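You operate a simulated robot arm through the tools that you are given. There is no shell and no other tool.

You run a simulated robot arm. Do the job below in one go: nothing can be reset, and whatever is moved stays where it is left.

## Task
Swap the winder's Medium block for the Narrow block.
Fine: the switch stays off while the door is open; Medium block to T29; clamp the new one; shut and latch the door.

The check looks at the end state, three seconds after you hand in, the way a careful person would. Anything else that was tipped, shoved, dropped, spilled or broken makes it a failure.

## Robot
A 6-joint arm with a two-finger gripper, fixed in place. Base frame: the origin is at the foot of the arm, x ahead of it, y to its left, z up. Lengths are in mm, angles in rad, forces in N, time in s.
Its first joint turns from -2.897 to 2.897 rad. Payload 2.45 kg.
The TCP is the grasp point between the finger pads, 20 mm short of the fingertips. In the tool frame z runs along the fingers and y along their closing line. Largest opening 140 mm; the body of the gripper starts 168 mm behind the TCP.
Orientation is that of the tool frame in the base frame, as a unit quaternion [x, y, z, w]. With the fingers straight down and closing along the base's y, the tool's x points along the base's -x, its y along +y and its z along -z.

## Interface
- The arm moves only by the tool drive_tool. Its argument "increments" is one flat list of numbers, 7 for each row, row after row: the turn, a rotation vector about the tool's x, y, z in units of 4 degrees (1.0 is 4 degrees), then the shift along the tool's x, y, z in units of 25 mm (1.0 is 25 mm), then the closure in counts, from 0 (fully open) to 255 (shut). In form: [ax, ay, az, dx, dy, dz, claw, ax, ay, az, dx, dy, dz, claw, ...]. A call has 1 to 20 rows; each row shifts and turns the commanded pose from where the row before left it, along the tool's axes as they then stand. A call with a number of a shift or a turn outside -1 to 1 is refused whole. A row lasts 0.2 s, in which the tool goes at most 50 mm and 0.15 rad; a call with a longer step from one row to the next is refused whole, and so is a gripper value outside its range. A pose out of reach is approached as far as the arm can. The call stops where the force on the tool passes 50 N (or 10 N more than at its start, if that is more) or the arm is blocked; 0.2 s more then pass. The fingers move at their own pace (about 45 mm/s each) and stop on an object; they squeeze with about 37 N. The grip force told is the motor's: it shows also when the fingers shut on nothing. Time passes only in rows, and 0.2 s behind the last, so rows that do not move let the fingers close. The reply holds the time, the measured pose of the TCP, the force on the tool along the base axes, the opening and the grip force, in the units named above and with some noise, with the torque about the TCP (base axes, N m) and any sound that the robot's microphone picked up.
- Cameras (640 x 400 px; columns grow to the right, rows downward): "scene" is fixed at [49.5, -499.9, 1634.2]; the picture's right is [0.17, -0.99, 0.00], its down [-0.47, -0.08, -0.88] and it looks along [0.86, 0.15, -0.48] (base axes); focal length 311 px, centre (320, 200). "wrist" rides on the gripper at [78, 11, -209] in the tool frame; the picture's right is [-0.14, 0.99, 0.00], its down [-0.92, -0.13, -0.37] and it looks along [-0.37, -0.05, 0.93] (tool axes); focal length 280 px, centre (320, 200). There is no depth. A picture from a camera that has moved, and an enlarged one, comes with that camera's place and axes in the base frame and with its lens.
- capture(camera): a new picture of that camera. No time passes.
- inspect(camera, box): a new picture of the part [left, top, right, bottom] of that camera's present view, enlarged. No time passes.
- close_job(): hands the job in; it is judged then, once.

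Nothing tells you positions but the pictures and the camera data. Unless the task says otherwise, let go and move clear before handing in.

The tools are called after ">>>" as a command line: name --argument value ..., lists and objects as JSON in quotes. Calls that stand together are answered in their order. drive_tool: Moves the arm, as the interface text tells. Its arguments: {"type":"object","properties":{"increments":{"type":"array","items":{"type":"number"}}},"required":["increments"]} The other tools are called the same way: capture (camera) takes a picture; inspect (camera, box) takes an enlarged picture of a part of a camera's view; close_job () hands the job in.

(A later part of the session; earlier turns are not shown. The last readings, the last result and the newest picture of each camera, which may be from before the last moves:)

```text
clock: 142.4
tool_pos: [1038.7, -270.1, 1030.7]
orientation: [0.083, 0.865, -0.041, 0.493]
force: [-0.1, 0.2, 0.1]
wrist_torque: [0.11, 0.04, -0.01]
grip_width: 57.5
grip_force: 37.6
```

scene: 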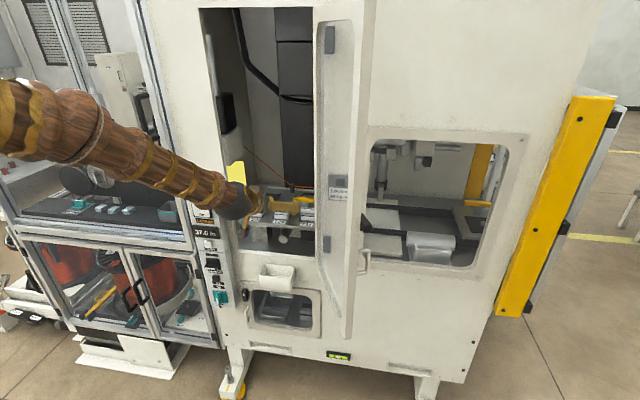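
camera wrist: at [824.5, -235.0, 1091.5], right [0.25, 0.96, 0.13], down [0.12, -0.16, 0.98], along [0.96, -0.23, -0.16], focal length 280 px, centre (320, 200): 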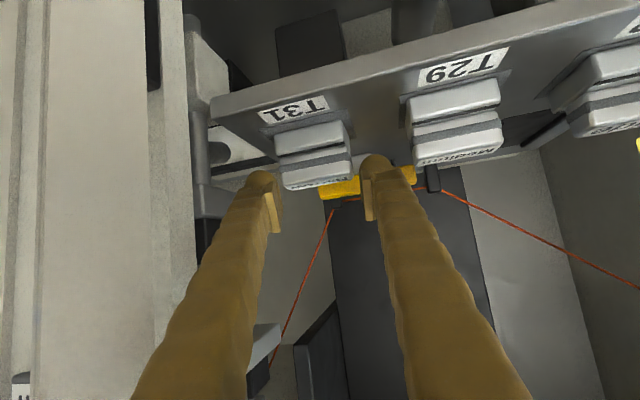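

Narrow's weight is on the pad. I'll open only slightly, since Medium is close by, then rise straight up.

>>> drive_tool --increments '[0, 0, 0, 0, 0, 0, 143, 0, 0, 0, 0, 0, 0, 143, 0, 0, 0, 0, 0, 0, 143]'

>>> inspect --camera "wrist" --box '[200, 80, 440, 240]'

```text
clock: 143.2
tool_pos: [1037.3, -271.5, 1031.2]
orientation: [0.082, 0.865, -0.04, 0.493]
force: [0.3, 0.6, -0.2]
wrist_torque: [0.01, 0.01, 0.01]
grip_width: 61.4
grip_force: 0.1
```

```text
2.50 times, centred on (320, 160) of wrist
camera zoom: at [824.2, -219.8, 1070.7], right [0.25, 0.96, 0.13], down [0.12, -0.16, 0.98], along [0.96, -0.23, -0.16], focal length 701 px, centre (320, 300)
```

zoom: 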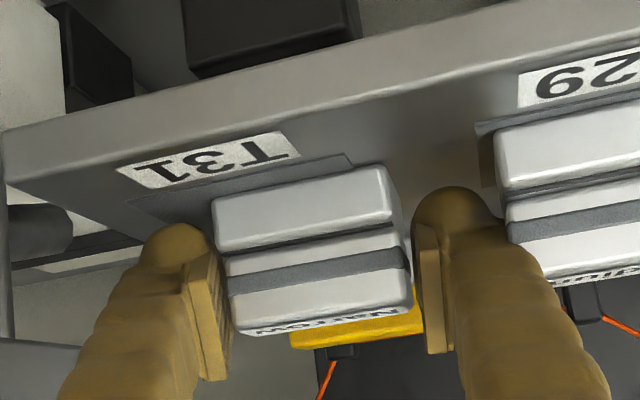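

Released cleanly. I'll rise 60 mm and straighten the yaw.

>>> drive_tool --increments '[0, 0, 0, -0.3, 0, -0.178, 143, 0, 0, 0, -0.58, 0, -0.344, 143, 0, 0, 0, -0.58, 0, -0.344, 143, 0, 0, 0, -0.58, 0, -0.344, 143, -0.737, 0.008, -0.437, 0, 0, 0, 143, -0.737, 0.008, -0.437, 0, 0, 0, 143, -0.737, 0.008, -0.437, 0, 0, 0, 143, 0, 0, 0, 0, 0, 0, 143, 0, 0, 0, 0, 0, 0, 143]'

>>> capture --camera "wrist"

>>> inspect --camera "wrist" --box '[200, 80, 440, 240]'

```text
clock: 145.2
tool_pos: [1037.9, -272.1, 1090.3]
orientation: [0.005, 0.869, 0.003, 0.495]
force: [-0.5, 0.7, -0.7]
wrist_torque: [0.03, -0.02, 0.01]
grip_width: 61.4
grip_force: 0.2
```

```text
taken
camera wrist: at [818.4, -259.5, 1129.8], right [0.08, 0.99, 0.13], down [0.15, -0.14, 0.98], along [0.99, -0.05, -0.16], focal length 280 px, centre (320, 200)
```

wrist: 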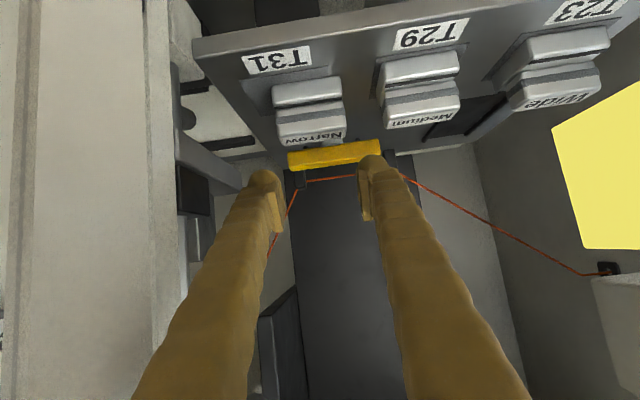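

```text
2.50 times, centred on (320, 160) of wrist
camera zoom: at [818.4, -259.5, 1129.8], right [0.08, 0.99, 0.13], down [0.15, -0.14, 0.98], along [0.99, -0.05, -0.16], focal length 701 px, centre (320, 300)
```

zoom: 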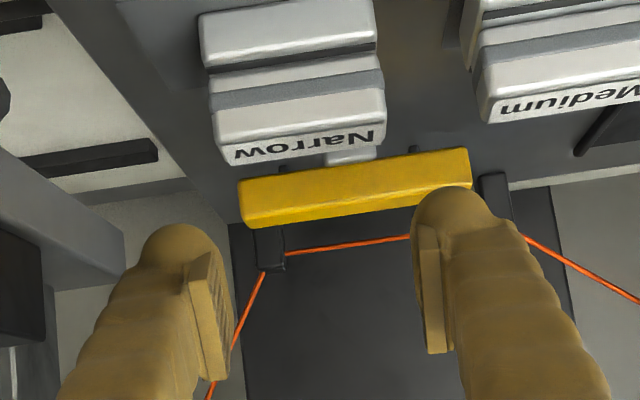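

The tool is straight again and Narrow sits 1.6 mm to the left of centre. I'll correct that, narrow the opening a little for clearance to Medium, and descend part way.

>>> drive_tool --increments '[0, 0, -0.168, 0, 0.06, 0, 147, 0, 0, 0, 0.327, 0, 0.194, 147, 0, 0, 0, 0.327, 0, 0.194, 147, 0, 0, 0, 0.327, 0, 0.194, 147, 0, 0, 0, 0.327, 0, 0.194, 147, 0, 0, 0, 0, 0, 0, 147, 0, 0, 0, 0, 0, 0, 147]'

>>> inspect --camera "wrist" --box '[200, 80, 440, 240]'

>>> inspect --camera "wrist" --box '[90, 60, 290, 260]'

```text
clock: 146.8
tool_pos: [1037.8, -270.7, 1051.7]
orientation: [0.001, 0.869, -0.001, 0.495]
force: [0.0, 0.1, -0.2]
wrist_torque: [0.02, 0.01, 0.0]
grip_width: 59.6
grip_force: 0.1
```

```text
2.50 times, centred on (320, 160) of wrist
camera zoom: at [818.8, -259.3, 1091.0], right [0.07, 0.99, 0.12], down [0.15, -0.13, 0.98], along [0.99, -0.05, -0.16], focal length 701 px, centre (320, 300)
```

zoom: 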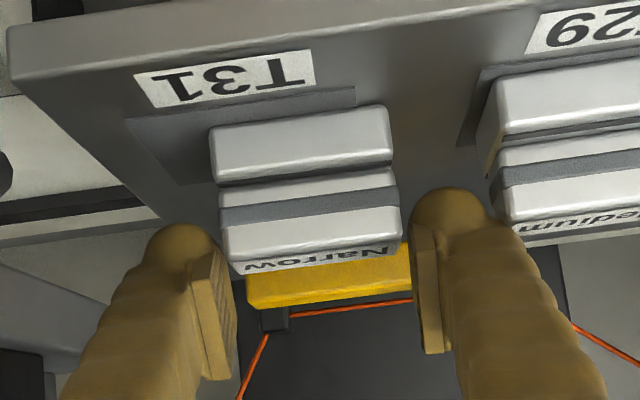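

```text
2.00 times, centred on (190, 160) of wrist
camera zoom: at [818.8, -259.3, 1091.0], right [0.07, 0.99, 0.12], down [0.15, -0.13, 0.98], along [0.99, -0.05, -0.16], focal length 561 px, centre (580, 280)
```

zoom: 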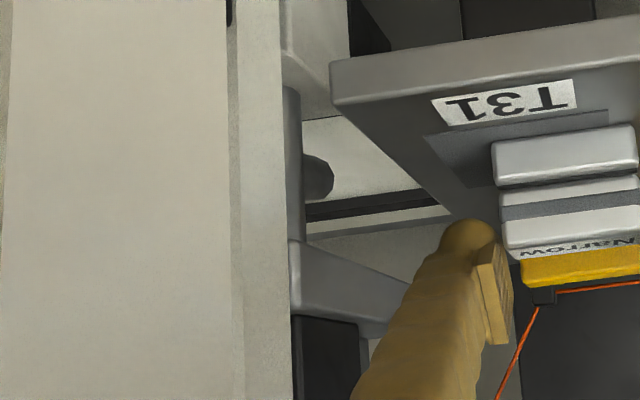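

Well centred, within 1 mm. I'll lower to grasp height and close.

>>> drive_tool --increments '[0, 0, 0, 0.176, 0.012, 0.105, 147, 0, 0, 0, 0.176, 0.012, 0.105, 147, 0, 0, 0, 0.176, 0, 0.105, 147, 0, 0, 0, 0.176, 0, 0.105, 147, 0, 0, 0, 0, 0, 0, 147]'

>>> drive_tool --increments '[0, 0, 0, 0, 0, 0, 255, 0, 0, 0, 0, 0, 0, 255, 0, 0, 0, 0, 0, 0, 255, 0, 0, 0, 0, 0, 0, 255]'

>>> inspect --camera "wrist" --box '[200, 80, 440, 240]'

```text
clock: 148.0
tool_pos: [1036.7, -269.0, 1031.9]
orientation: [0.0, 0.869, 0.001, 0.495]
force: [0.1, -0.1, -0.3]
wrist_torque: [-0.04, -0.04, 0.01]
grip_width: 59.3
grip_force: 0.0
```

```text
clock: 149.0
tool_pos: [1038.2, -270.1, 1032.1]
orientation: [0.001, 0.869, 0.0, 0.494]
force: [0.2, -0.6, -0.4]
wrist_torque: [-0.04, -0.01, 0.0]
grip_width: 55.6
grip_force: 36.8
```

```text
2.50 times, centred on (320, 160) of wrist
camera zoom: at [818.4, -258.3, 1071.1], right [0.07, 0.99, 0.12], down [0.15, -0.13, 0.98], along [0.99, -0.05, -0.16], focal length 701 px, centre (320, 300)
```

zoom: 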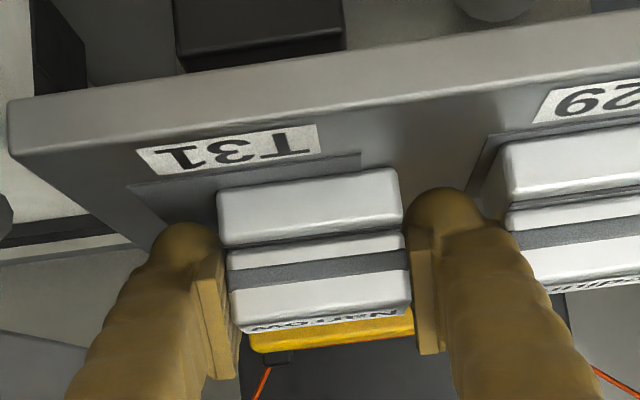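

Narrow is gripped squarely at 55.6 mm. I'll lift it slowly.

>>> drive_tool --increments '[0, 0, 0, -0.086, 0, -0.051, 255, 0, 0, 0, -0.172, 0, -0.102, 255, 0, 0, 0, -0.344, 0, -0.204, 255, 0, 0, 0, -0.5, 0, -0.297, 255, 0, 0, 0, -0.5, 0, -0.297, 255, 0, 0, 0, -0.5, 0, -0.297, 255, 0, 0, 0, -0.3, 0, -0.178, 255, 0, 0, 0, 0, 0, 0, 255]'

>>> capture --camera "wrist"

>>> inspect --camera "wrist" --box '[200, 80, 440, 240]'

```text
clock: 150.8
tool_pos: [1037.6, -268.5, 1102.3]
orientation: [0.001, 0.869, 0.0, 0.494]
force: [0.3, 0.3, -1.3]
wrist_torque: [-0.01, 0.0, -0.01]
grip_width: 55.5
grip_force: 37.0
```

```text
taken
camera wrist: at [818.4, -257.7, 1141.0], right [0.07, 0.99, 0.12], down [0.15, -0.13, 0.98], along [0.99, -0.05, -0.16], focal length 280 px, centre (320, 200)
```

wrist: 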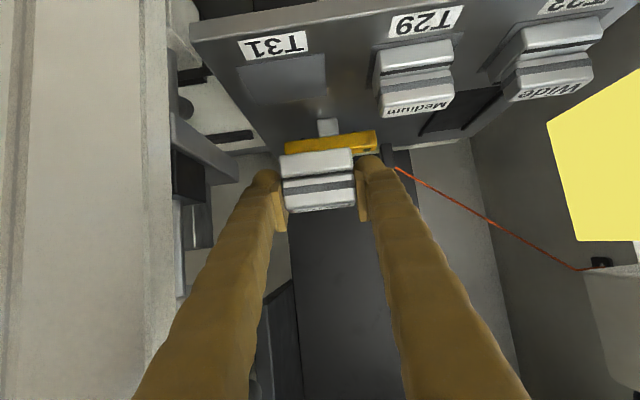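

```text
2.50 times, centred on (320, 160) of wrist
camera zoom: at [818.4, -257.7, 1141.0], right [0.07, 0.99, 0.12], down [0.15, -0.13, 0.98], along [0.99, -0.05, -0.16], focal length 701 px, centre (320, 300)
```

zoom: 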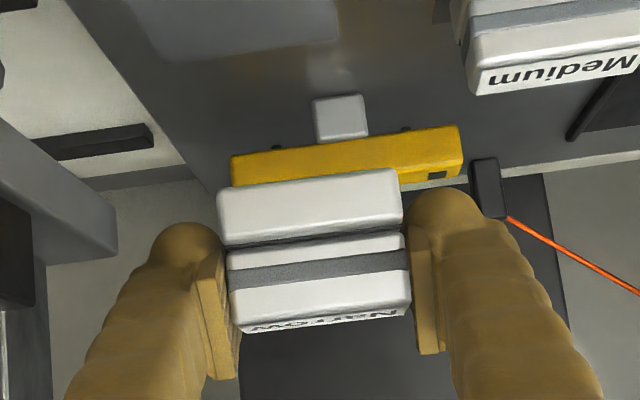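

Narrow is held securely. I'll carry it over the nest at a safe height, aiming at the spot Medium occupied but about 2 mm nearer so the clamp reaches its ledge.

>>> drive_tool --increments '[0, 0, 0, -0.459, 0.071, 0.773, 255, 0, 0, 0, -0.459, 0.071, 0.773, 255, 0, 0, 0, -0.459, 0.071, 0.773, 255, 0, 0, 0, -0.459, 0.071, 0.773, 255, 0, 0, 0, -0.459, 0.071, 0.773, 255, 0, 0, 0, -0.459, 0.071, 0.773, 255, 0, 0, 0, -0.459, 0.071, 0.773, 255, 0, 0, 0, 0, 0, 0, 255, 0, 0, 0, 0, 0, 0, 255]'

>>> capture --camera "wrist"

>>> inspect --camera "wrist" --box '[200, 80, 440, 240]'

>>> inspect --camera "scene" --box '[230, 150, 330, 215]'

```text
clock: 152.8
tool_pos: [1196.2, -256.2, 1103.1]
orientation: [0.0, 0.869, 0.0, 0.495]
force: [0.1, 0.5, -1.9]
wrist_torque: [0.02, 0.01, -0.01]
grip_width: 55.5
grip_force: 36.8
```

```text
taken
camera wrist: at [976.2, -245.1, 1141.6], right [0.07, 0.99, 0.12], down [0.15, -0.13, 0.98], along [0.99, -0.05, -0.16], focal length 280 px, centre (320, 200)
```

wrist: 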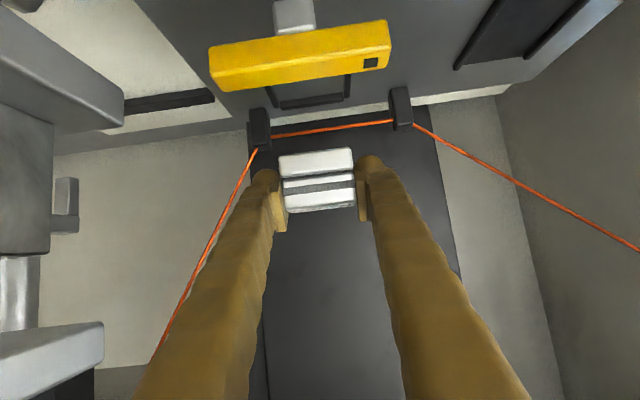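

```text
2.50 times, centred on (320, 160) of wrist
camera zoom: at [976.2, -245.1, 1141.6], right [0.07, 0.99, 0.12], down [0.15, -0.13, 0.98], along [0.99, -0.05, -0.16], focal length 701 px, centre (320, 300)
```

zoom: 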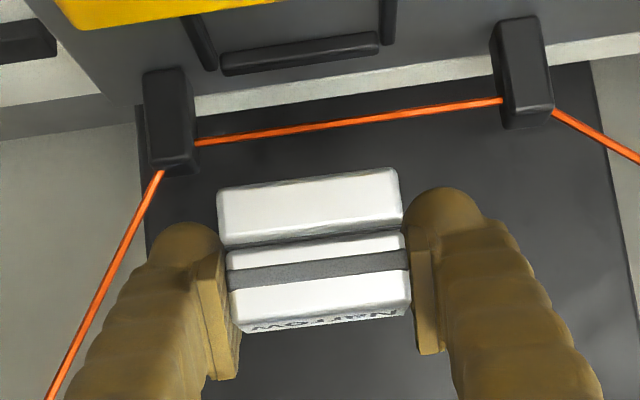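

```text
6.15 times, centred on (280, 182) of scene
camera zoom: at [49.5, -499.9, 1634.2], right [0.17, -0.99, 0.0], down [-0.47, -0.08, -0.88], along [0.86, 0.15, -0.48], focal length 1914 px, centre (566, 308)
```

zoom: 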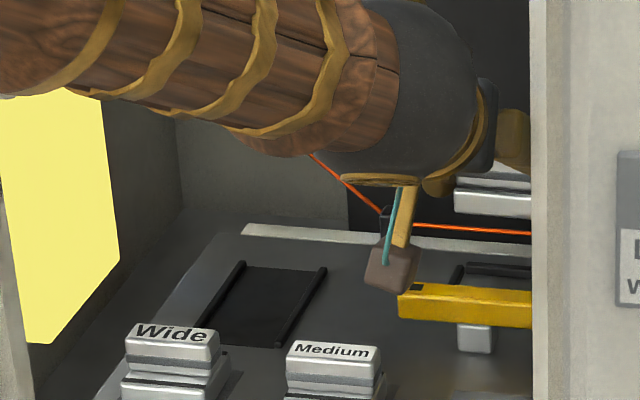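

The block and nest are lined up sideways, with the rear bar just behind. I'll lower to about 8 mm above the seat and check again.

>>> drive_tool --increments '[0, 0, 0, 0.438, 0, 0.249, 255, 0, 0, 0, 0.438, 0, 0.249, 255, 0, 0, 0, 0.438, 0, 0.249, 255, 0, 0, 0, 0.438, 0, 0.249, 255, 0, 0, 0, 0.438, 0, 0.249, 255, 0, 0, 0, 0, 0, 0, 255, 0, 0, 0, 0, 0, 0, 255]'

>>> capture --camera "wrist"

>>> inspect --camera "wrist" --box '[200, 80, 440, 240]'

>>> inspect --camera "scene" --box '[250, 160, 330, 212]'

```text
clock: 154.4
tool_pos: [1193.9, -256.1, 1038.8]
orientation: [0.001, 0.869, 0.0, 0.494]
force: [0.2, 0.0, -1.3]
wrist_torque: [-0.01, 0.0, -0.01]
grip_width: 55.7
grip_force: 37.2
```

```text
taken
camera wrist: at [975.1, -245.3, 1078.5], right [0.07, 0.99, 0.12], down [0.15, -0.13, 0.98], along [0.99, -0.05, -0.16], focal length 280 px, centre (320, 200)
```

wrist: 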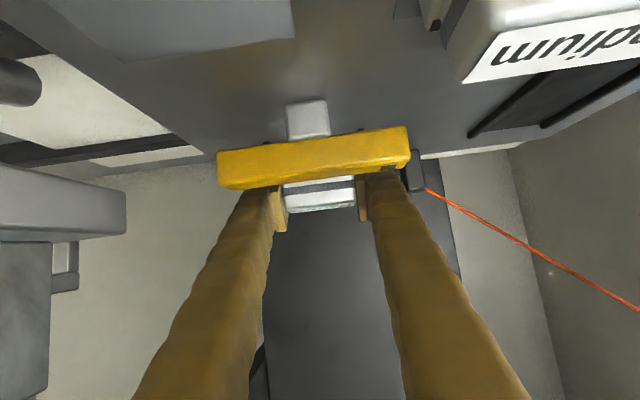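

```text
2.50 times, centred on (320, 160) of wrist
camera zoom: at [975.1, -245.3, 1078.5], right [0.07, 0.99, 0.12], down [0.15, -0.13, 0.98], along [0.99, -0.05, -0.16], focal length 701 px, centre (320, 300)
```

zoom: 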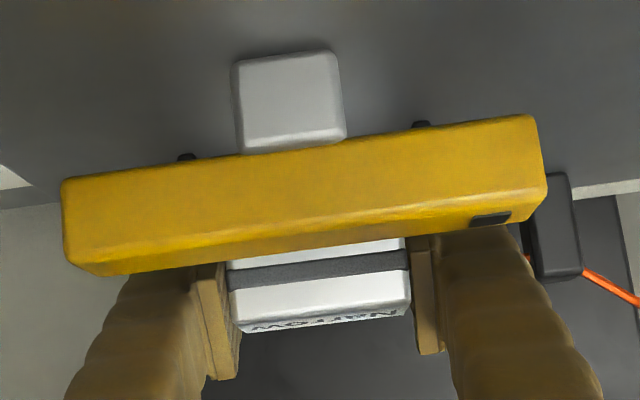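

```text
7.69 times, centred on (290, 186) of scene
camera zoom: at [49.5, -499.9, 1634.2], right [0.17, -0.99, 0.0], down [-0.47, -0.08, -0.88], along [0.86, 0.15, -0.48], focal length 2393 px, centre (551, 308)
```

zoom: 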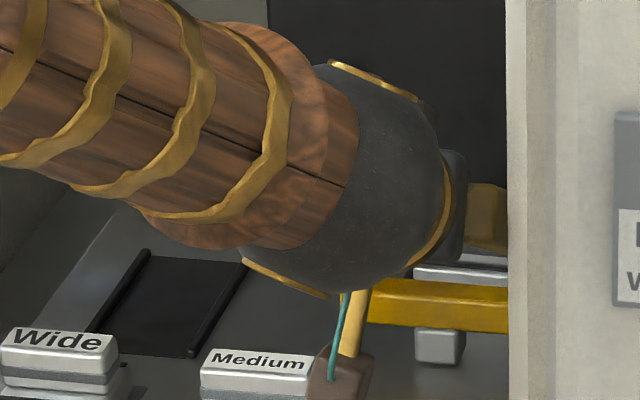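

No contact so far. I'll lower in 1.5 mm steps, watching the force for any touch on the rails or the arm.

>>> drive_tool --increments '[0, 0, 0, 0.052, 0, 0.031, 255, 0, 0, 0, 0.052, 0, 0.031, 255, 0, 0, 0, 0.052, 0, 0.031, 255, 0, 0, 0, 0, 0, 0, 255]'

>>> inspect --camera "wrist" --box '[200, 80, 440, 240]'

```text
clock: 155.4
tool_pos: [1194.0, -257.4, 1035.1]
orientation: [0.0, 0.869, 0.0, 0.495]
force: [0.5, 0.4, -2.2]
wrist_torque: [0.0, 0.01, -0.03]
grip_width: 55.6
grip_force: 36.6
```

```text
2.50 times, centred on (320, 160) of wrist
camera zoom: at [974.8, -245.4, 1073.8], right [0.07, 0.99, 0.12], down [0.15, -0.13, 0.98], along [0.99, -0.05, -0.16], focal length 701 px, centre (320, 300)
```

zoom: 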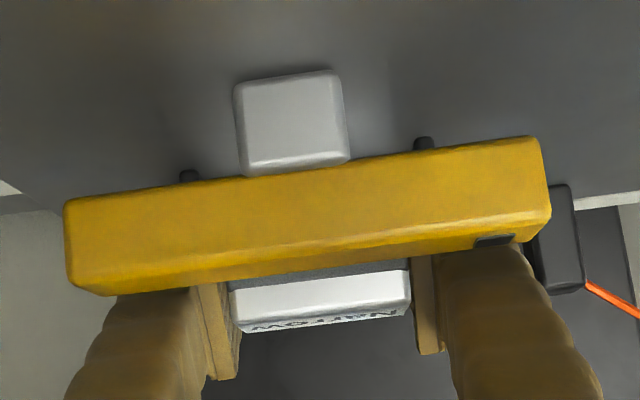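

Still hanging free. I'll go on in small steps to contact.

>>> drive_tool --increments '[0, 0, 0, 0.035, 0, 0.021, 255, 0, 0, 0, 0.035, 0, 0.021, 255, 0, 0, 0, 0, 0, 0, 255]'

>>> drive_tool --increments '[0, 0, 0, 0.035, 0, 0.021, 255, 0, 0, 0, 0, 0, 0, 255]'

```text
clock: 156.2
tool_pos: [1193.0, -257.8, 1032.6]
orientation: [0.001, 0.869, -0.001, 0.495]
force: [0.3, 0.6, -0.8]
wrist_torque: [0.01, 0.03, -0.04]
grip_width: 55.6
grip_force: 37.5
```

```text
clock: 156.8
tool_pos: [1193.8, -255.7, 1031.8]
orientation: [0.0, 0.869, 0.0, 0.496]
force: [-0.4, -0.6, 3.5]
wrist_torque: [0.01, 0.0, -0.03]
grip_width: 55.4
grip_force: 36.9
```

Narrow is seated, with +3.5 N and no sideways force. I'll open the fingers a little and check that it stays.

>>> drive_tool --increments '[0, 0, 0, 0, 0, 0, 140, 0, 0, 0, 0, 0, 0, 140, 0, 0, 0, 0, 0, 0, 140]'

>>> inspect --camera "wrist" --box '[200, 80, 440, 240]'

```text
clock: 157.6
tool_pos: [1194.2, -257.4, 1031.5]
orientation: [0.0, 0.869, 0.0, 0.496]
force: [0.2, -1.4, 2.6]
wrist_torque: [0.04, 0.01, -0.01]
grip_width: 62.5
grip_force: 0.1
```

```text
2.50 times, centred on (320, 160) of wrist
camera zoom: at [974.8, -245.5, 1070.9], right [0.07, 0.99, 0.12], down [0.15, -0.13, 0.98], along [0.99, -0.05, -0.16], focal length 701 px, centre (320, 300)
```

zoom: 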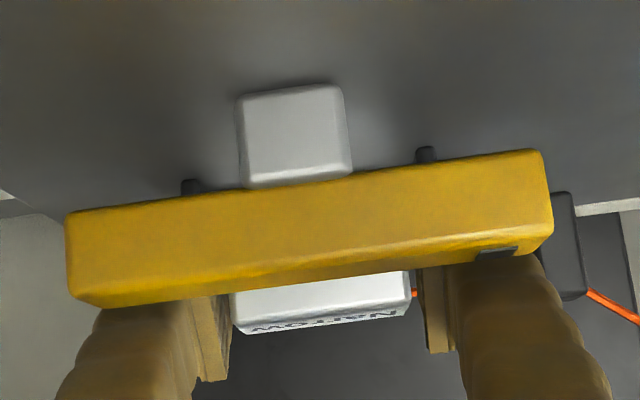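

Narrow is free of the fingers. I'll rise straight up and look from above.

>>> drive_tool --increments '[0, 0, 0, -0.086, 0, -0.051, 140, 0, 0, 0, -0.172, 0, -0.102, 140, 0, 0, 0, -0.56, 0, -0.333, 140, 0, 0, 0, -0.56, 0, -0.333, 140, 0, 0, 0, -0.56, 0, -0.333, 140, 0, 0, 0, -0.56, 0, -0.333, 140, 0, 0, 0, 0, 0, 0, 140, 0, 0, 0, 0, 0, 0, 140]'

>>> capture --camera "wrist"

>>> inspect --camera "wrist" --box '[200, 20, 440, 180]'

>>> inspect --camera "scene" --box '[250, 160, 330, 212]'

```text
clock: 159.4
tool_pos: [1193.1, -257.9, 1105.3]
orientation: [0.0, 0.869, 0.001, 0.495]
force: [-0.1, -0.3, 0.7]
wrist_torque: [-0.02, 0.02, -0.02]
grip_width: 63.5
grip_force: 0.1
```

```text
taken
camera wrist: at [974.5, -245.6, 1143.5], right [0.07, 0.99, 0.12], down [0.15, -0.13, 0.98], along [0.99, -0.05, -0.16], focal length 280 px, centre (320, 200)
```

wrist: 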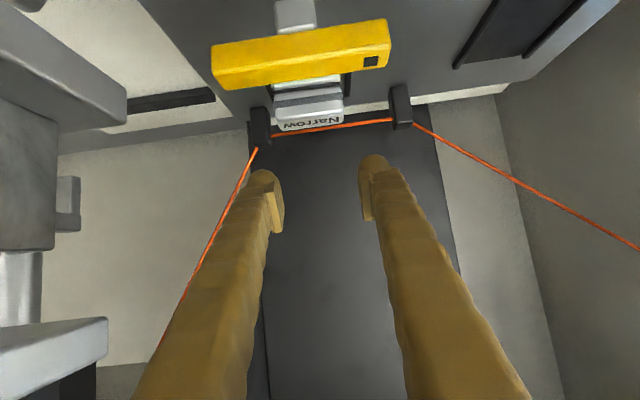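

```text
2.50 times, centred on (320, 100) of wrist
camera zoom: at [974.5, -245.6, 1143.5], right [0.07, 0.99, 0.12], down [0.15, -0.13, 0.98], along [0.99, -0.05, -0.16], focal length 701 px, centre (320, 450)
```

zoom: 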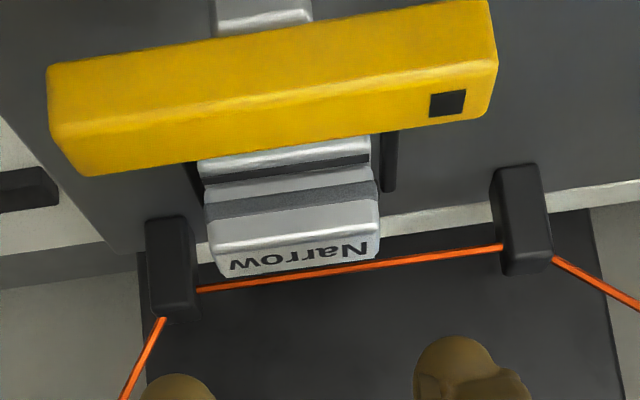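

```text
7.69 times, centred on (290, 186) of scene
camera zoom: at [49.5, -499.9, 1634.2], right [0.17, -0.99, 0.0], down [-0.47, -0.08, -0.88], along [0.86, 0.15, -0.48], focal length 2393 px, centre (551, 308)
```

zoom: 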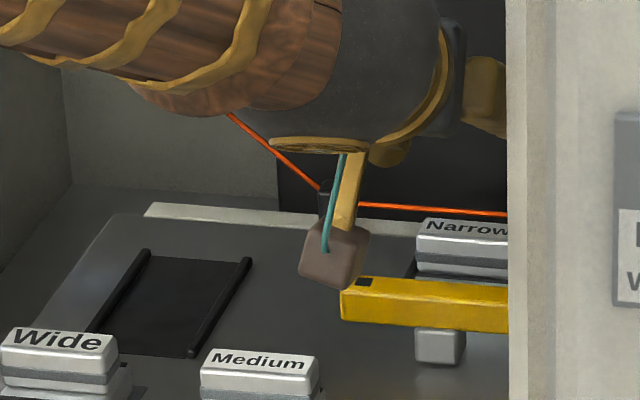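

Narrow sits in the nest between the rails. Next I close the clamp: with closed fingers I'll come down behind the handle's left end and swing it back. First I'll tilt to 45° and move left at height.

>>> drive_tool --increments '[0, 0.9, 0, 0.172, 0.68, -0.22, 255, 0, 0.9, 0, 0.172, 0.68, -0.22, 255, 0, 0.9, 0, 0.172, 0.68, -0.22, 255, 0, 0.9, 0, 0.172, 0.68, -0.22, 255, 0, 0, 0, 0, 0, 0, 255, 0, 0, 0, 0, 0, 0, 255]'

>>> capture --camera "wrist"

>>> inspect --camera "wrist" --box '[200, 60, 440, 220]'

```text
clock: 160.8
tool_pos: [1166.4, -188.0, 1103.5]
orientation: [0.0, 0.924, 0.0, 0.382]
force: [0.6, 0.5, 0.4]
wrist_torque: [0.04, 0.03, 0.0]
grip_width: 0.0
grip_force: 29.1
```

```text
taken
camera wrist: at [963.6, -177.5, 1196.2], right [0.1, 0.99, 0.1], down [0.39, -0.13, 0.91], along [0.91, -0.05, -0.4], focal length 280 px, centre (320, 200)
```

wrist: 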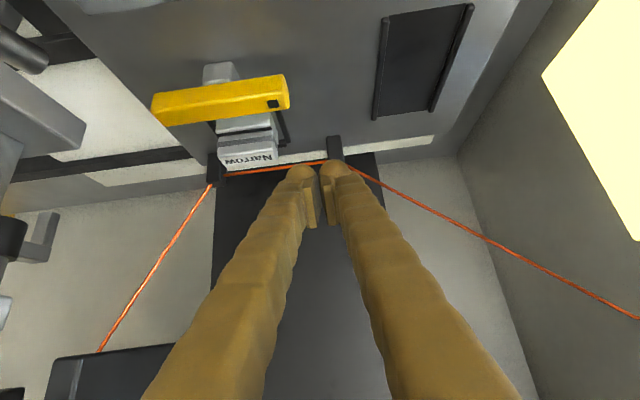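

```text
2.50 times, centred on (320, 140) of wrist
camera zoom: at [963.6, -177.5, 1196.2], right [0.1, 0.99, 0.1], down [0.39, -0.13, 0.91], along [0.91, -0.05, -0.4], focal length 701 px, centre (320, 350)
```

zoom: 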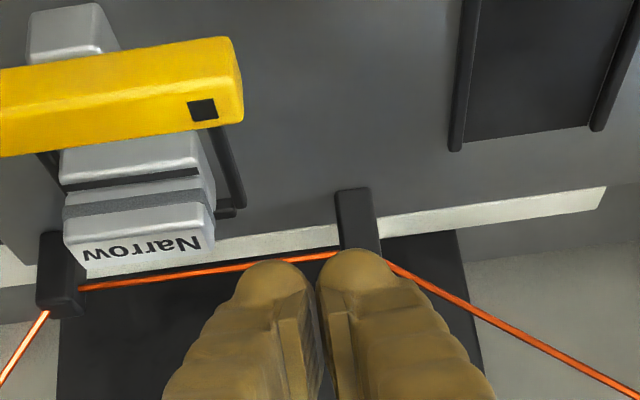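

Narrow is clearly seated, with the rear bar behind it. I'll lower the closed fingers into the gap behind the handle end.

>>> drive_tool --increments '[0, 0, 0, 0.423, -0.06, 0.334, 255, 0, 0, 0, 0.423, -0.06, 0.334, 255, 0, 0, 0, 0.423, -0.06, 0.334, 255, 0, 0, 0, 0.423, -0.06, 0.334, 255, 0, 0, 0, 0, 0, 0, 255, 0, 0, 0, 0, 0, 0, 255]'

>>> capture --camera "wrist"

>>> inspect --camera "wrist" --box '[200, 60, 440, 220]'

>>> inspect --camera "scene" --box '[250, 160, 330, 212]'

```text
clock: 162.2
tool_pos: [1159.4, -195.0, 1049.4]
orientation: [-0.001, 0.923, 0.0, 0.384]
force: [-0.3, 0.7, -0.9]
wrist_torque: [0.03, -0.01, 0.03]
grip_width: 0.0
grip_force: 29.5
```

```text
taken
camera wrist: at [957.4, -183.9, 1142.4], right [0.1, 0.99, 0.1], down [0.39, -0.13, 0.91], along [0.92, -0.05, -0.4], focal length 280 px, centre (320, 200)
```

wrist: 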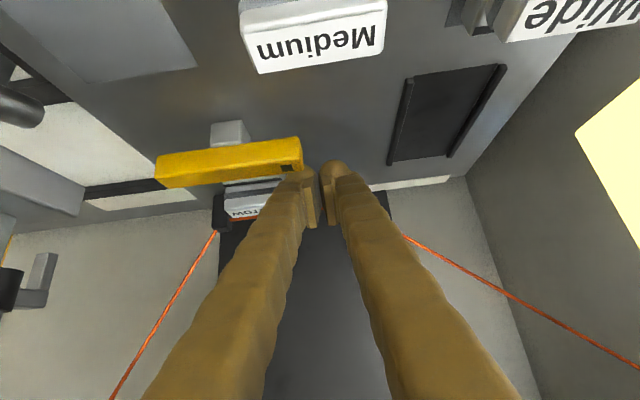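

```text
2.50 times, centred on (320, 140) of wrist
camera zoom: at [957.4, -183.9, 1142.4], right [0.1, 0.99, 0.1], down [0.39, -0.13, 0.91], along [0.92, -0.05, -0.4], focal length 701 px, centre (320, 350)
```

zoom: 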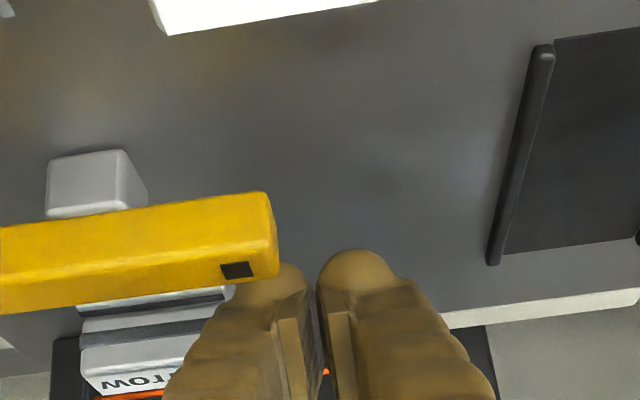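

```text
7.69 times, centred on (290, 186) of scene
camera zoom: at [49.5, -499.9, 1634.2], right [0.17, -0.99, 0.0], down [-0.47, -0.08, -0.88], along [0.86, 0.15, -0.48], focal length 2393 px, centre (551, 308)
```

zoom: 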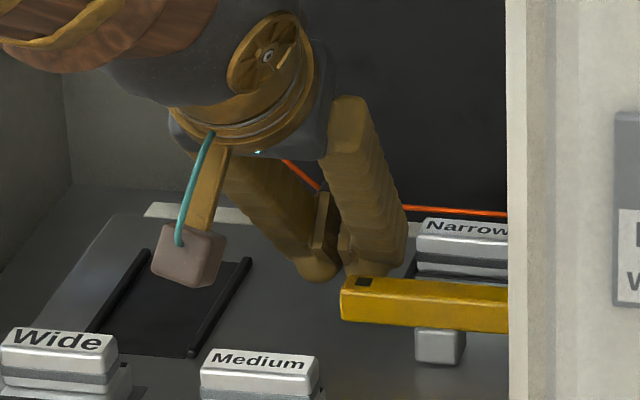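

The fingertips are behind the handle end. I'll pull towards -x in small steps to start swinging the arm closed.

>>> drive_tool --increments '[0, 0, 0, 0.085, 0, -0.085, 255, 0, 0, 0, 0.085, 0, -0.085, 255, 0, 0, 0, 0.085, 0, -0.085, 255, 0, 0, 0, 0.085, 0, -0.085, 255, 0, 0, 0, 0.085, 0, -0.085, 255, 0, 0, 0, 0.085, 0, -0.085, 255, 0, 0, 0, 0.085, 0, -0.085, 255, 0, 0, 0, 0.085, 0, -0.085, 255, 0, 0, 0, 0.085, 0, -0.085, 255, 0, 0, 0, 0.085, 0, -0.085, 255]'

>>> inspect --camera "wrist" --box '[200, 60, 440, 220]'

>>> inspect --camera "scene" --box '[250, 160, 330, 212]'

```text
clock: 164.4
tool_pos: [1129.4, -194.5, 1049.8]
orientation: [0.001, 0.924, 0.0, 0.382]
force: [0.2, 0.8, 1.7]
wrist_torque: [-0.02, -0.01, 0.04]
grip_width: 0.0
grip_force: 29.4
```

```text
2.50 times, centred on (320, 140) of wrist
camera zoom: at [927.4, -183.6, 1142.8], right [0.1, 0.99, 0.1], down [0.39, -0.13, 0.91], along [0.92, -0.05, -0.4], focal length 701 px, centre (320, 350)
```

zoom: 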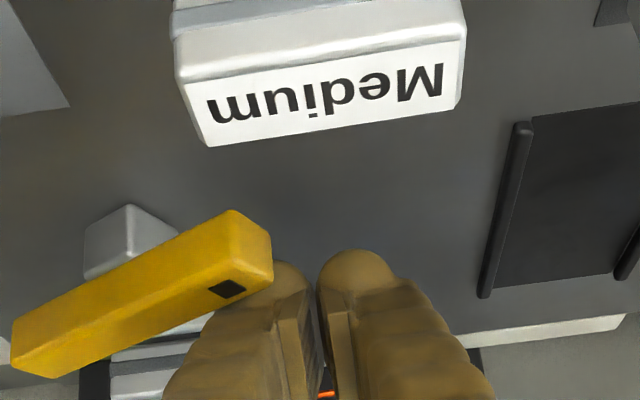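

```text
7.69 times, centred on (290, 186) of scene
camera zoom: at [49.5, -499.9, 1634.2], right [0.17, -0.99, 0.0], down [-0.47, -0.08, -0.88], along [0.86, 0.15, -0.48], focal length 2393 px, centre (551, 308)
```

zoom: 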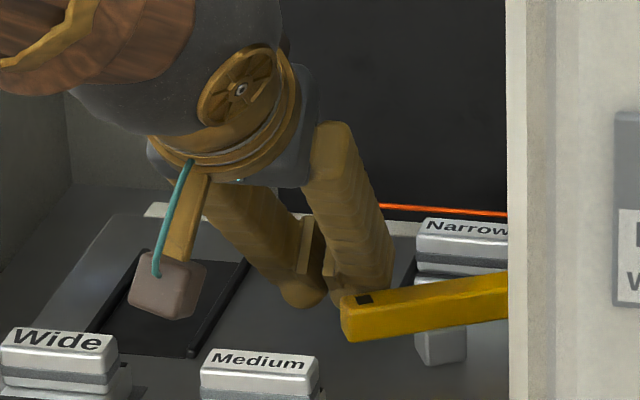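

The arm is swinging closed with almost no force. I'll continue along the arc, adding a sideways component.

>>> drive_tool --increments '[0, 0, 0, 0.08, 0, -0.08, 255, 0, 0, 0, 0.08, 0, -0.08, 255, 0, 0, 0, 0.08, 0, -0.08, 255, 0, 0, 0, 0.08, 0, -0.08, 255, 0, 0, 0, 0.085, -0.04, -0.085, 255, 0, 0, 0, 0.085, -0.04, -0.085, 255, 0, 0, 0, 0.085, -0.04, -0.085, 255, 0, 0, 0, 0.085, -0.04, -0.085, 255, 0, 0, 0, 0.076, -0.067, -0.076, 255, 0, 0, 0, 0.076, -0.067, -0.076, 255, 0, 0, 0, 0.076, -0.067, -0.076, 255]'

>>> inspect --camera "wrist" --box '[200, 60, 440, 220]'

>>> inspect --camera "scene" --box '[250, 160, 330, 212]'

```text
clock: 166.8
tool_pos: [1096.7, -203.3, 1050.1]
orientation: [0.0, 0.924, 0.0, 0.382]
force: [-0.2, 0.2, 0.5]
wrist_torque: [-0.01, 0.01, 0.0]
grip_width: 0.0
grip_force: 29.5
```

```text
2.50 times, centred on (320, 140) of wrist
camera zoom: at [895.4, -192.4, 1142.3], right [0.1, 0.99, 0.1], down [0.39, -0.13, 0.91], along [0.91, -0.05, -0.4], focal length 701 px, centre (320, 350)
```

zoom: 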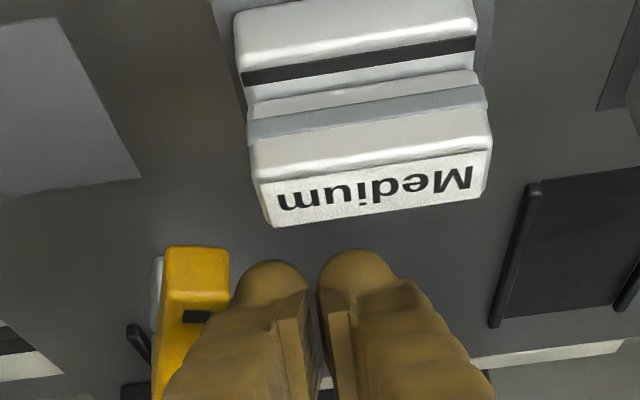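

```text
7.69 times, centred on (290, 186) of scene
camera zoom: at [49.5, -499.9, 1634.2], right [0.17, -0.99, 0.0], down [-0.47, -0.08, -0.88], along [0.86, 0.15, -0.48], focal length 2393 px, centre (551, 308)
```

zoom: 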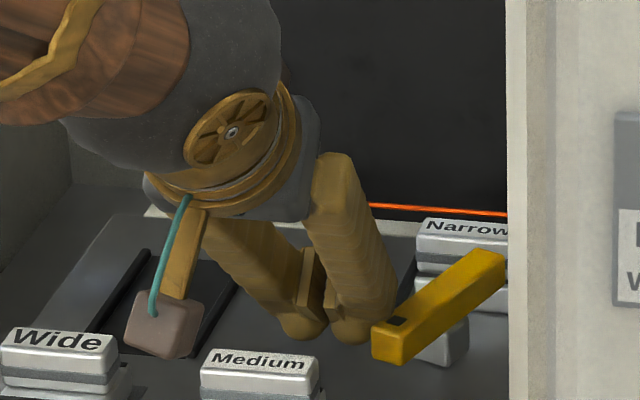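

The arm is about 20° from closed. I'll push the rest towards -y in small steps.

>>> drive_tool --increments '[0, 0, 0, 0.02, -0.09, -0.02, 255, 0, 0, 0, 0.02, -0.09, -0.02, 255, 0, 0, 0, 0.02, -0.09, -0.02, 255, 0, 0, 0, 0.02, -0.09, -0.02, 255, 0, 0, 0, 0, -0.09, 0, 255, 0, 0, 0, 0, -0.09, 0, 255]'

>>> inspect --camera "wrist" --box '[200, 60, 440, 220]'

>>> inspect --camera "scene" --box '[250, 160, 330, 212]'

```text
clock: 168.2
tool_pos: [1097.1, -216.9, 1051.4]
orientation: [0.0, 0.924, 0.0, 0.383]
force: [0.1, -0.3, 0.9]
wrist_torque: [0.06, 0.0, -0.01]
grip_width: 0.1
grip_force: 29.2
```

```text
2.50 times, centred on (320, 140) of wrist
camera zoom: at [893.2, -206.2, 1142.5], right [0.1, 0.99, 0.1], down [0.39, -0.13, 0.91], along [0.92, -0.05, -0.4], focal length 701 px, centre (320, 350)
```

zoom: 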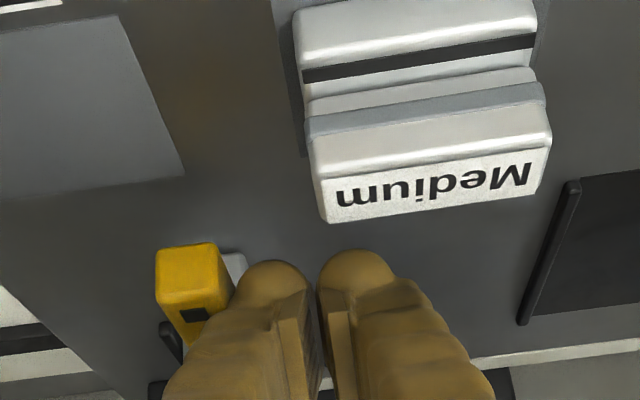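

```text
7.69 times, centred on (290, 186) of scene
camera zoom: at [49.5, -499.9, 1634.2], right [0.17, -0.99, 0.0], down [-0.47, -0.08, -0.88], along [0.86, 0.15, -0.48], focal length 2393 px, centre (551, 308)
```

zoom: 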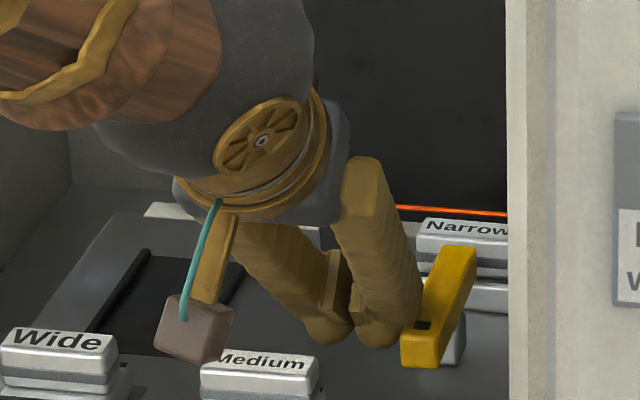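

It's nearly back to its original closed position. I'll push the last few millimetres until I feel the stop.

>>> drive_tool --increments '[0, 0, 0, 0, -0.06, 0, 255, 0, 0, 0, 0, -0.06, 0, 255, 0, 0, 0, 0, 0, 0, 255]'

>>> drive_tool --increments '[0, 0, 0, 0, -0.06, 0, 255, 0, 0, 0, 0, -0.06, 0, 255, 0, 0, 0, 0, 0, 0, 255]'

>>> inspect --camera "wrist" --box '[200, 60, 440, 220]'

>>> inspect --camera "scene" --box '[250, 165, 330, 215]'

```text
clock: 169.0
tool_pos: [1095.8, -219.8, 1050.5]
orientation: [0.0, 0.924, -0.001, 0.383]
force: [-2.3, 11.8, 0.9]
wrist_torque: [0.07, 0.0, -0.21]
grip_width: 0.0
grip_force: 28.9
```

```text
clock: 169.9
tool_pos: [1094.7, -218.7, 1050.2]
orientation: [-0.001, 0.924, 0.001, 0.382]
force: [-2.7, 12.3, 1.9]
wrist_torque: [0.06, 0.06, -0.22]
grip_width: 0.0
grip_force: 29.3
stopped in row 3: the force on the tool passed its limit at 51 N (the readings are from after the stop); the commanded pose is now the measured one
```

```text
2.50 times, centred on (320, 140) of wrist
camera zoom: at [893.5, -208.9, 1142.7], right [0.09, 0.99, 0.1], down [0.39, -0.13, 0.91], along [0.91, -0.05, -0.4], focal length 701 px, centre (320, 350)
```

zoom: 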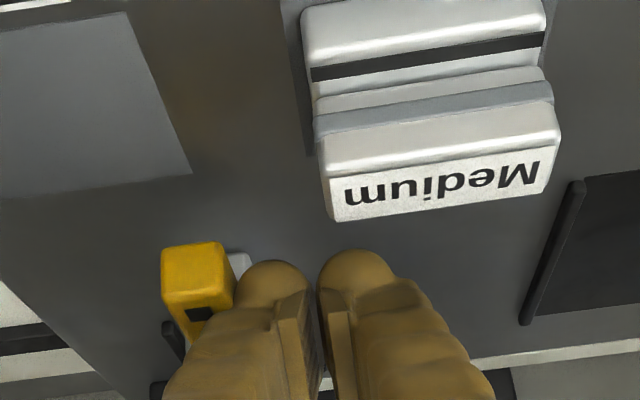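

```text
8.00 times, centred on (290, 190) of scene
camera zoom: at [49.5, -499.9, 1634.2], right [0.17, -0.99, 0.0], down [-0.47, -0.08, -0.88], along [0.86, 0.15, -0.48], focal length 2489 px, centre (560, 280)
```

zoom: 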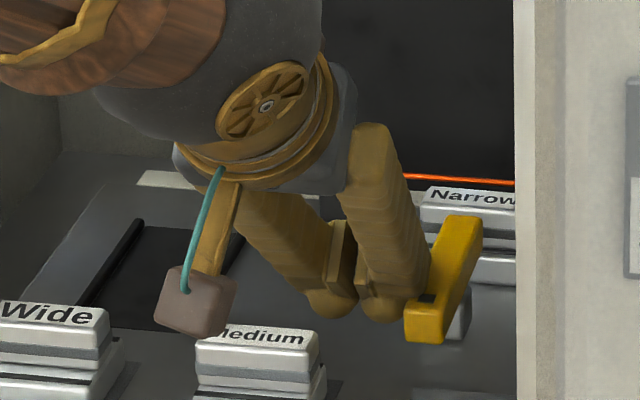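

The clamp is back against its closed stop. I'll move the fingers away, rise, and inspect the clamped Narrow block.

>>> drive_tool --increments '[0, 0, 0, 0, 0.3, 0, 255, 0, 0, 0, 0, 0.3, 0, 255, 0, 0, 0, -0.565, 0, -0.565, 255, 0, 0, 0, -0.565, 0, -0.565, 255, 0, 0, 0, -0.565, 0, -0.565, 255, 0, 0, 0, 0, 0.2, -1, 255, 0, 0, 0, 0, 0.2, -1, 255, 0, 0, 0, 0, 0.2, -1, 255, 0, 0, 0, 0, 0.2, -1, 255, 0, 0, 0, 0, 0, 0, 255, 0, 0, 0, 0, 0, 0, 255]'

>>> capture --camera "wrist"

>>> inspect --camera "wrist" --box '[200, 50, 320, 190]'

>>> inspect --camera "scene" --box '[250, 165, 330, 215]'

```text
clock: 172.3
tool_pos: [1026.2, -185.5, 1180.1]
orientation: [-0.001, 0.924, 0.001, 0.382]
force: [0.1, 0.4, -0.2]
wrist_torque: [0.04, -0.01, 0.01]
grip_width: 0.0
grip_force: 29.2
```

```text
taken
camera wrist: at [822.5, -174.8, 1273.1], right [0.09, 0.99, 0.1], down [0.39, -0.13, 0.91], along [0.91, -0.05, -0.4], focal length 280 px, centre (320, 200)
```

wrist: 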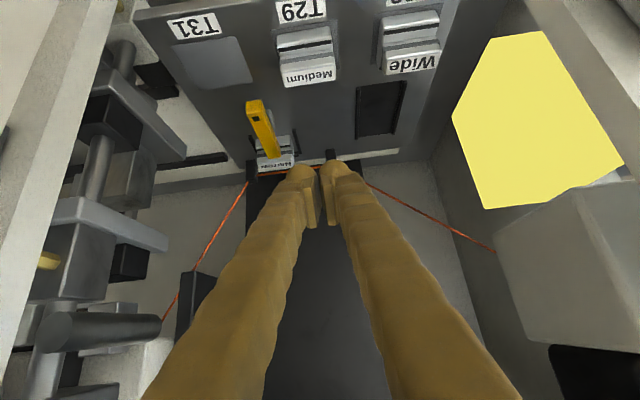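

```text
2.86 times, centred on (260, 120) of wrist
camera zoom: at [822.5, -174.8, 1273.1], right [0.09, 0.99, 0.1], down [0.39, -0.13, 0.91], along [0.91, -0.05, -0.4], focal length 801 px, centre (491, 429)
```

zoom: 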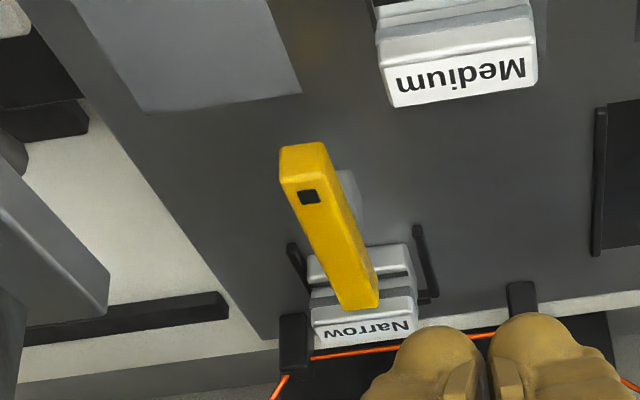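

```text
8.00 times, centred on (290, 190) of scene
camera zoom: at [49.5, -499.9, 1634.2], right [0.17, -0.99, 0.0], down [-0.47, -0.08, -0.88], along [0.86, 0.15, -0.48], focal length 2489 px, centre (560, 280)
```

zoom: 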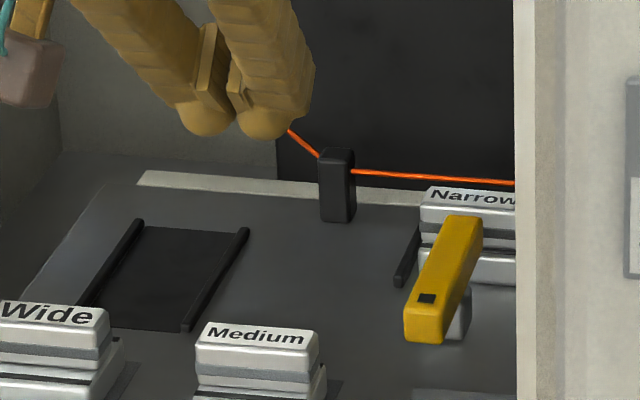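

The arm lies over Narrow as it did over Medium. I'll zoom in on the tip to confirm it covers the ledge.

>>> inspect --camera "wrist" --box '[230, 120, 310, 180]'

>>> inspect --camera "scene" --box '[295, 180, 325, 205]'

```text
6.67 times, centred on (270, 150) of wrist
camera zoom: at [822.5, -174.8, 1273.1], right [0.09, 0.99, 0.1], down [0.39, -0.13, 0.91], along [0.91, -0.05, -0.4], focal length 1869 px, centre (653, 533)
```

zoom: 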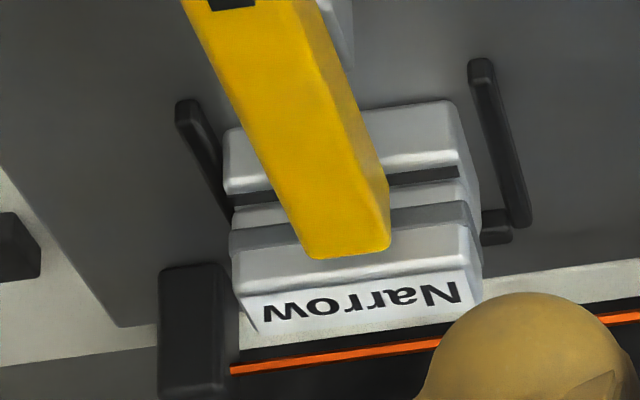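

```text
16.00 times, centred on (310, 192) of scene
camera zoom: at [49.5, -499.9, 1634.2], right [0.17, -0.99, 0.0], down [-0.47, -0.08, -0.88], along [0.86, 0.15, -0.48], focal length 4978 px, centre (480, 320)
```

zoom: 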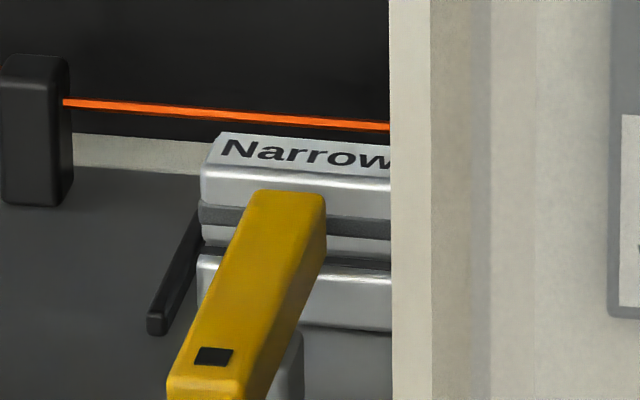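

Narrow's ledge lies under the clamp tip by a couple of millimetres, the same as Medium originally. The inside is finished: Medium on T29 and Narrow clamped. Next is the door. I'll leave the doorway and go round to its outer side.

>>> drive_tool --increments '[0, 0, 0, 0.298, -0.05, -0.957, 255, 0, 0, 0, 0.298, -0.05, -0.957, 255, 0, 0, 0, 0.298, -0.05, -0.957, 255, 0, 0, 0, 0.298, -0.05, -0.957, 255, 0, 0, 0, 0.298, -0.05, -0.957, 255, 0, 0, 0, 0.298, -0.05, -0.957, 255, 0, 0, 0, 0.298, -0.05, -0.957, 255, 0, 0, 0, 0.298, -0.05, -0.957, 255, 0, 0, 0, 0.298, -0.05, -0.957, 255, 0, 0, 0, 0.298, -0.05, -0.957, 255, 0, 0, 0, 0.298, -0.05, -0.957, 255, 0, 0, 0, 0.298, -0.05, -0.957, 255]'

>>> drive_tool --increments '[0, 1, 0, 0.596, -0.268, -0.664, 255, 0, 1, 0, 0.64, -0.268, -0.62, 255, 0, 1, 0, 0.68, -0.268, -0.576, 255, 0, 1, 0, 0.72, -0.268, -0.524, 255, 0, 1, 0, 0.756, -0.268, -0.476, 255, 0, 1, 0, 0.788, -0.268, -0.42, 255, 0, 1, 0, 0.812, -0.268, -0.364, 255, 0, 1, 0, 0.836, -0.268, -0.308, 255, 0, 1, 0, 0.856, -0.268, -0.248, 255, 0, 0, 0, 0, 0, 0, 255]'

>>> capture --camera "scene"

```text
clock: 174.9
tool_pos: [759.8, -200.6, 1320.5]
orientation: [0.0, 0.924, 0.001, 0.382]
force: [0.6, 0.3, 0.7]
wrist_torque: [0.01, -0.02, -0.03]
grip_width: 0.2
grip_force: 29.7
```

```text
clock: 177.1
tool_pos: [558.7, -262.3, 1334.9]
orientation: [-0.001, 0.997, 0.001, 0.078]
force: [0.2, -0.8, 0.2]
wrist_torque: [0.02, -0.01, 0.0]
grip_width: 0.0
grip_force: 29.5
```

```text
taken
```

scene: 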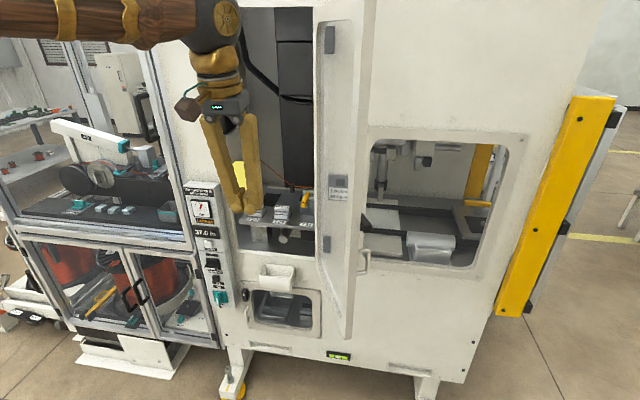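

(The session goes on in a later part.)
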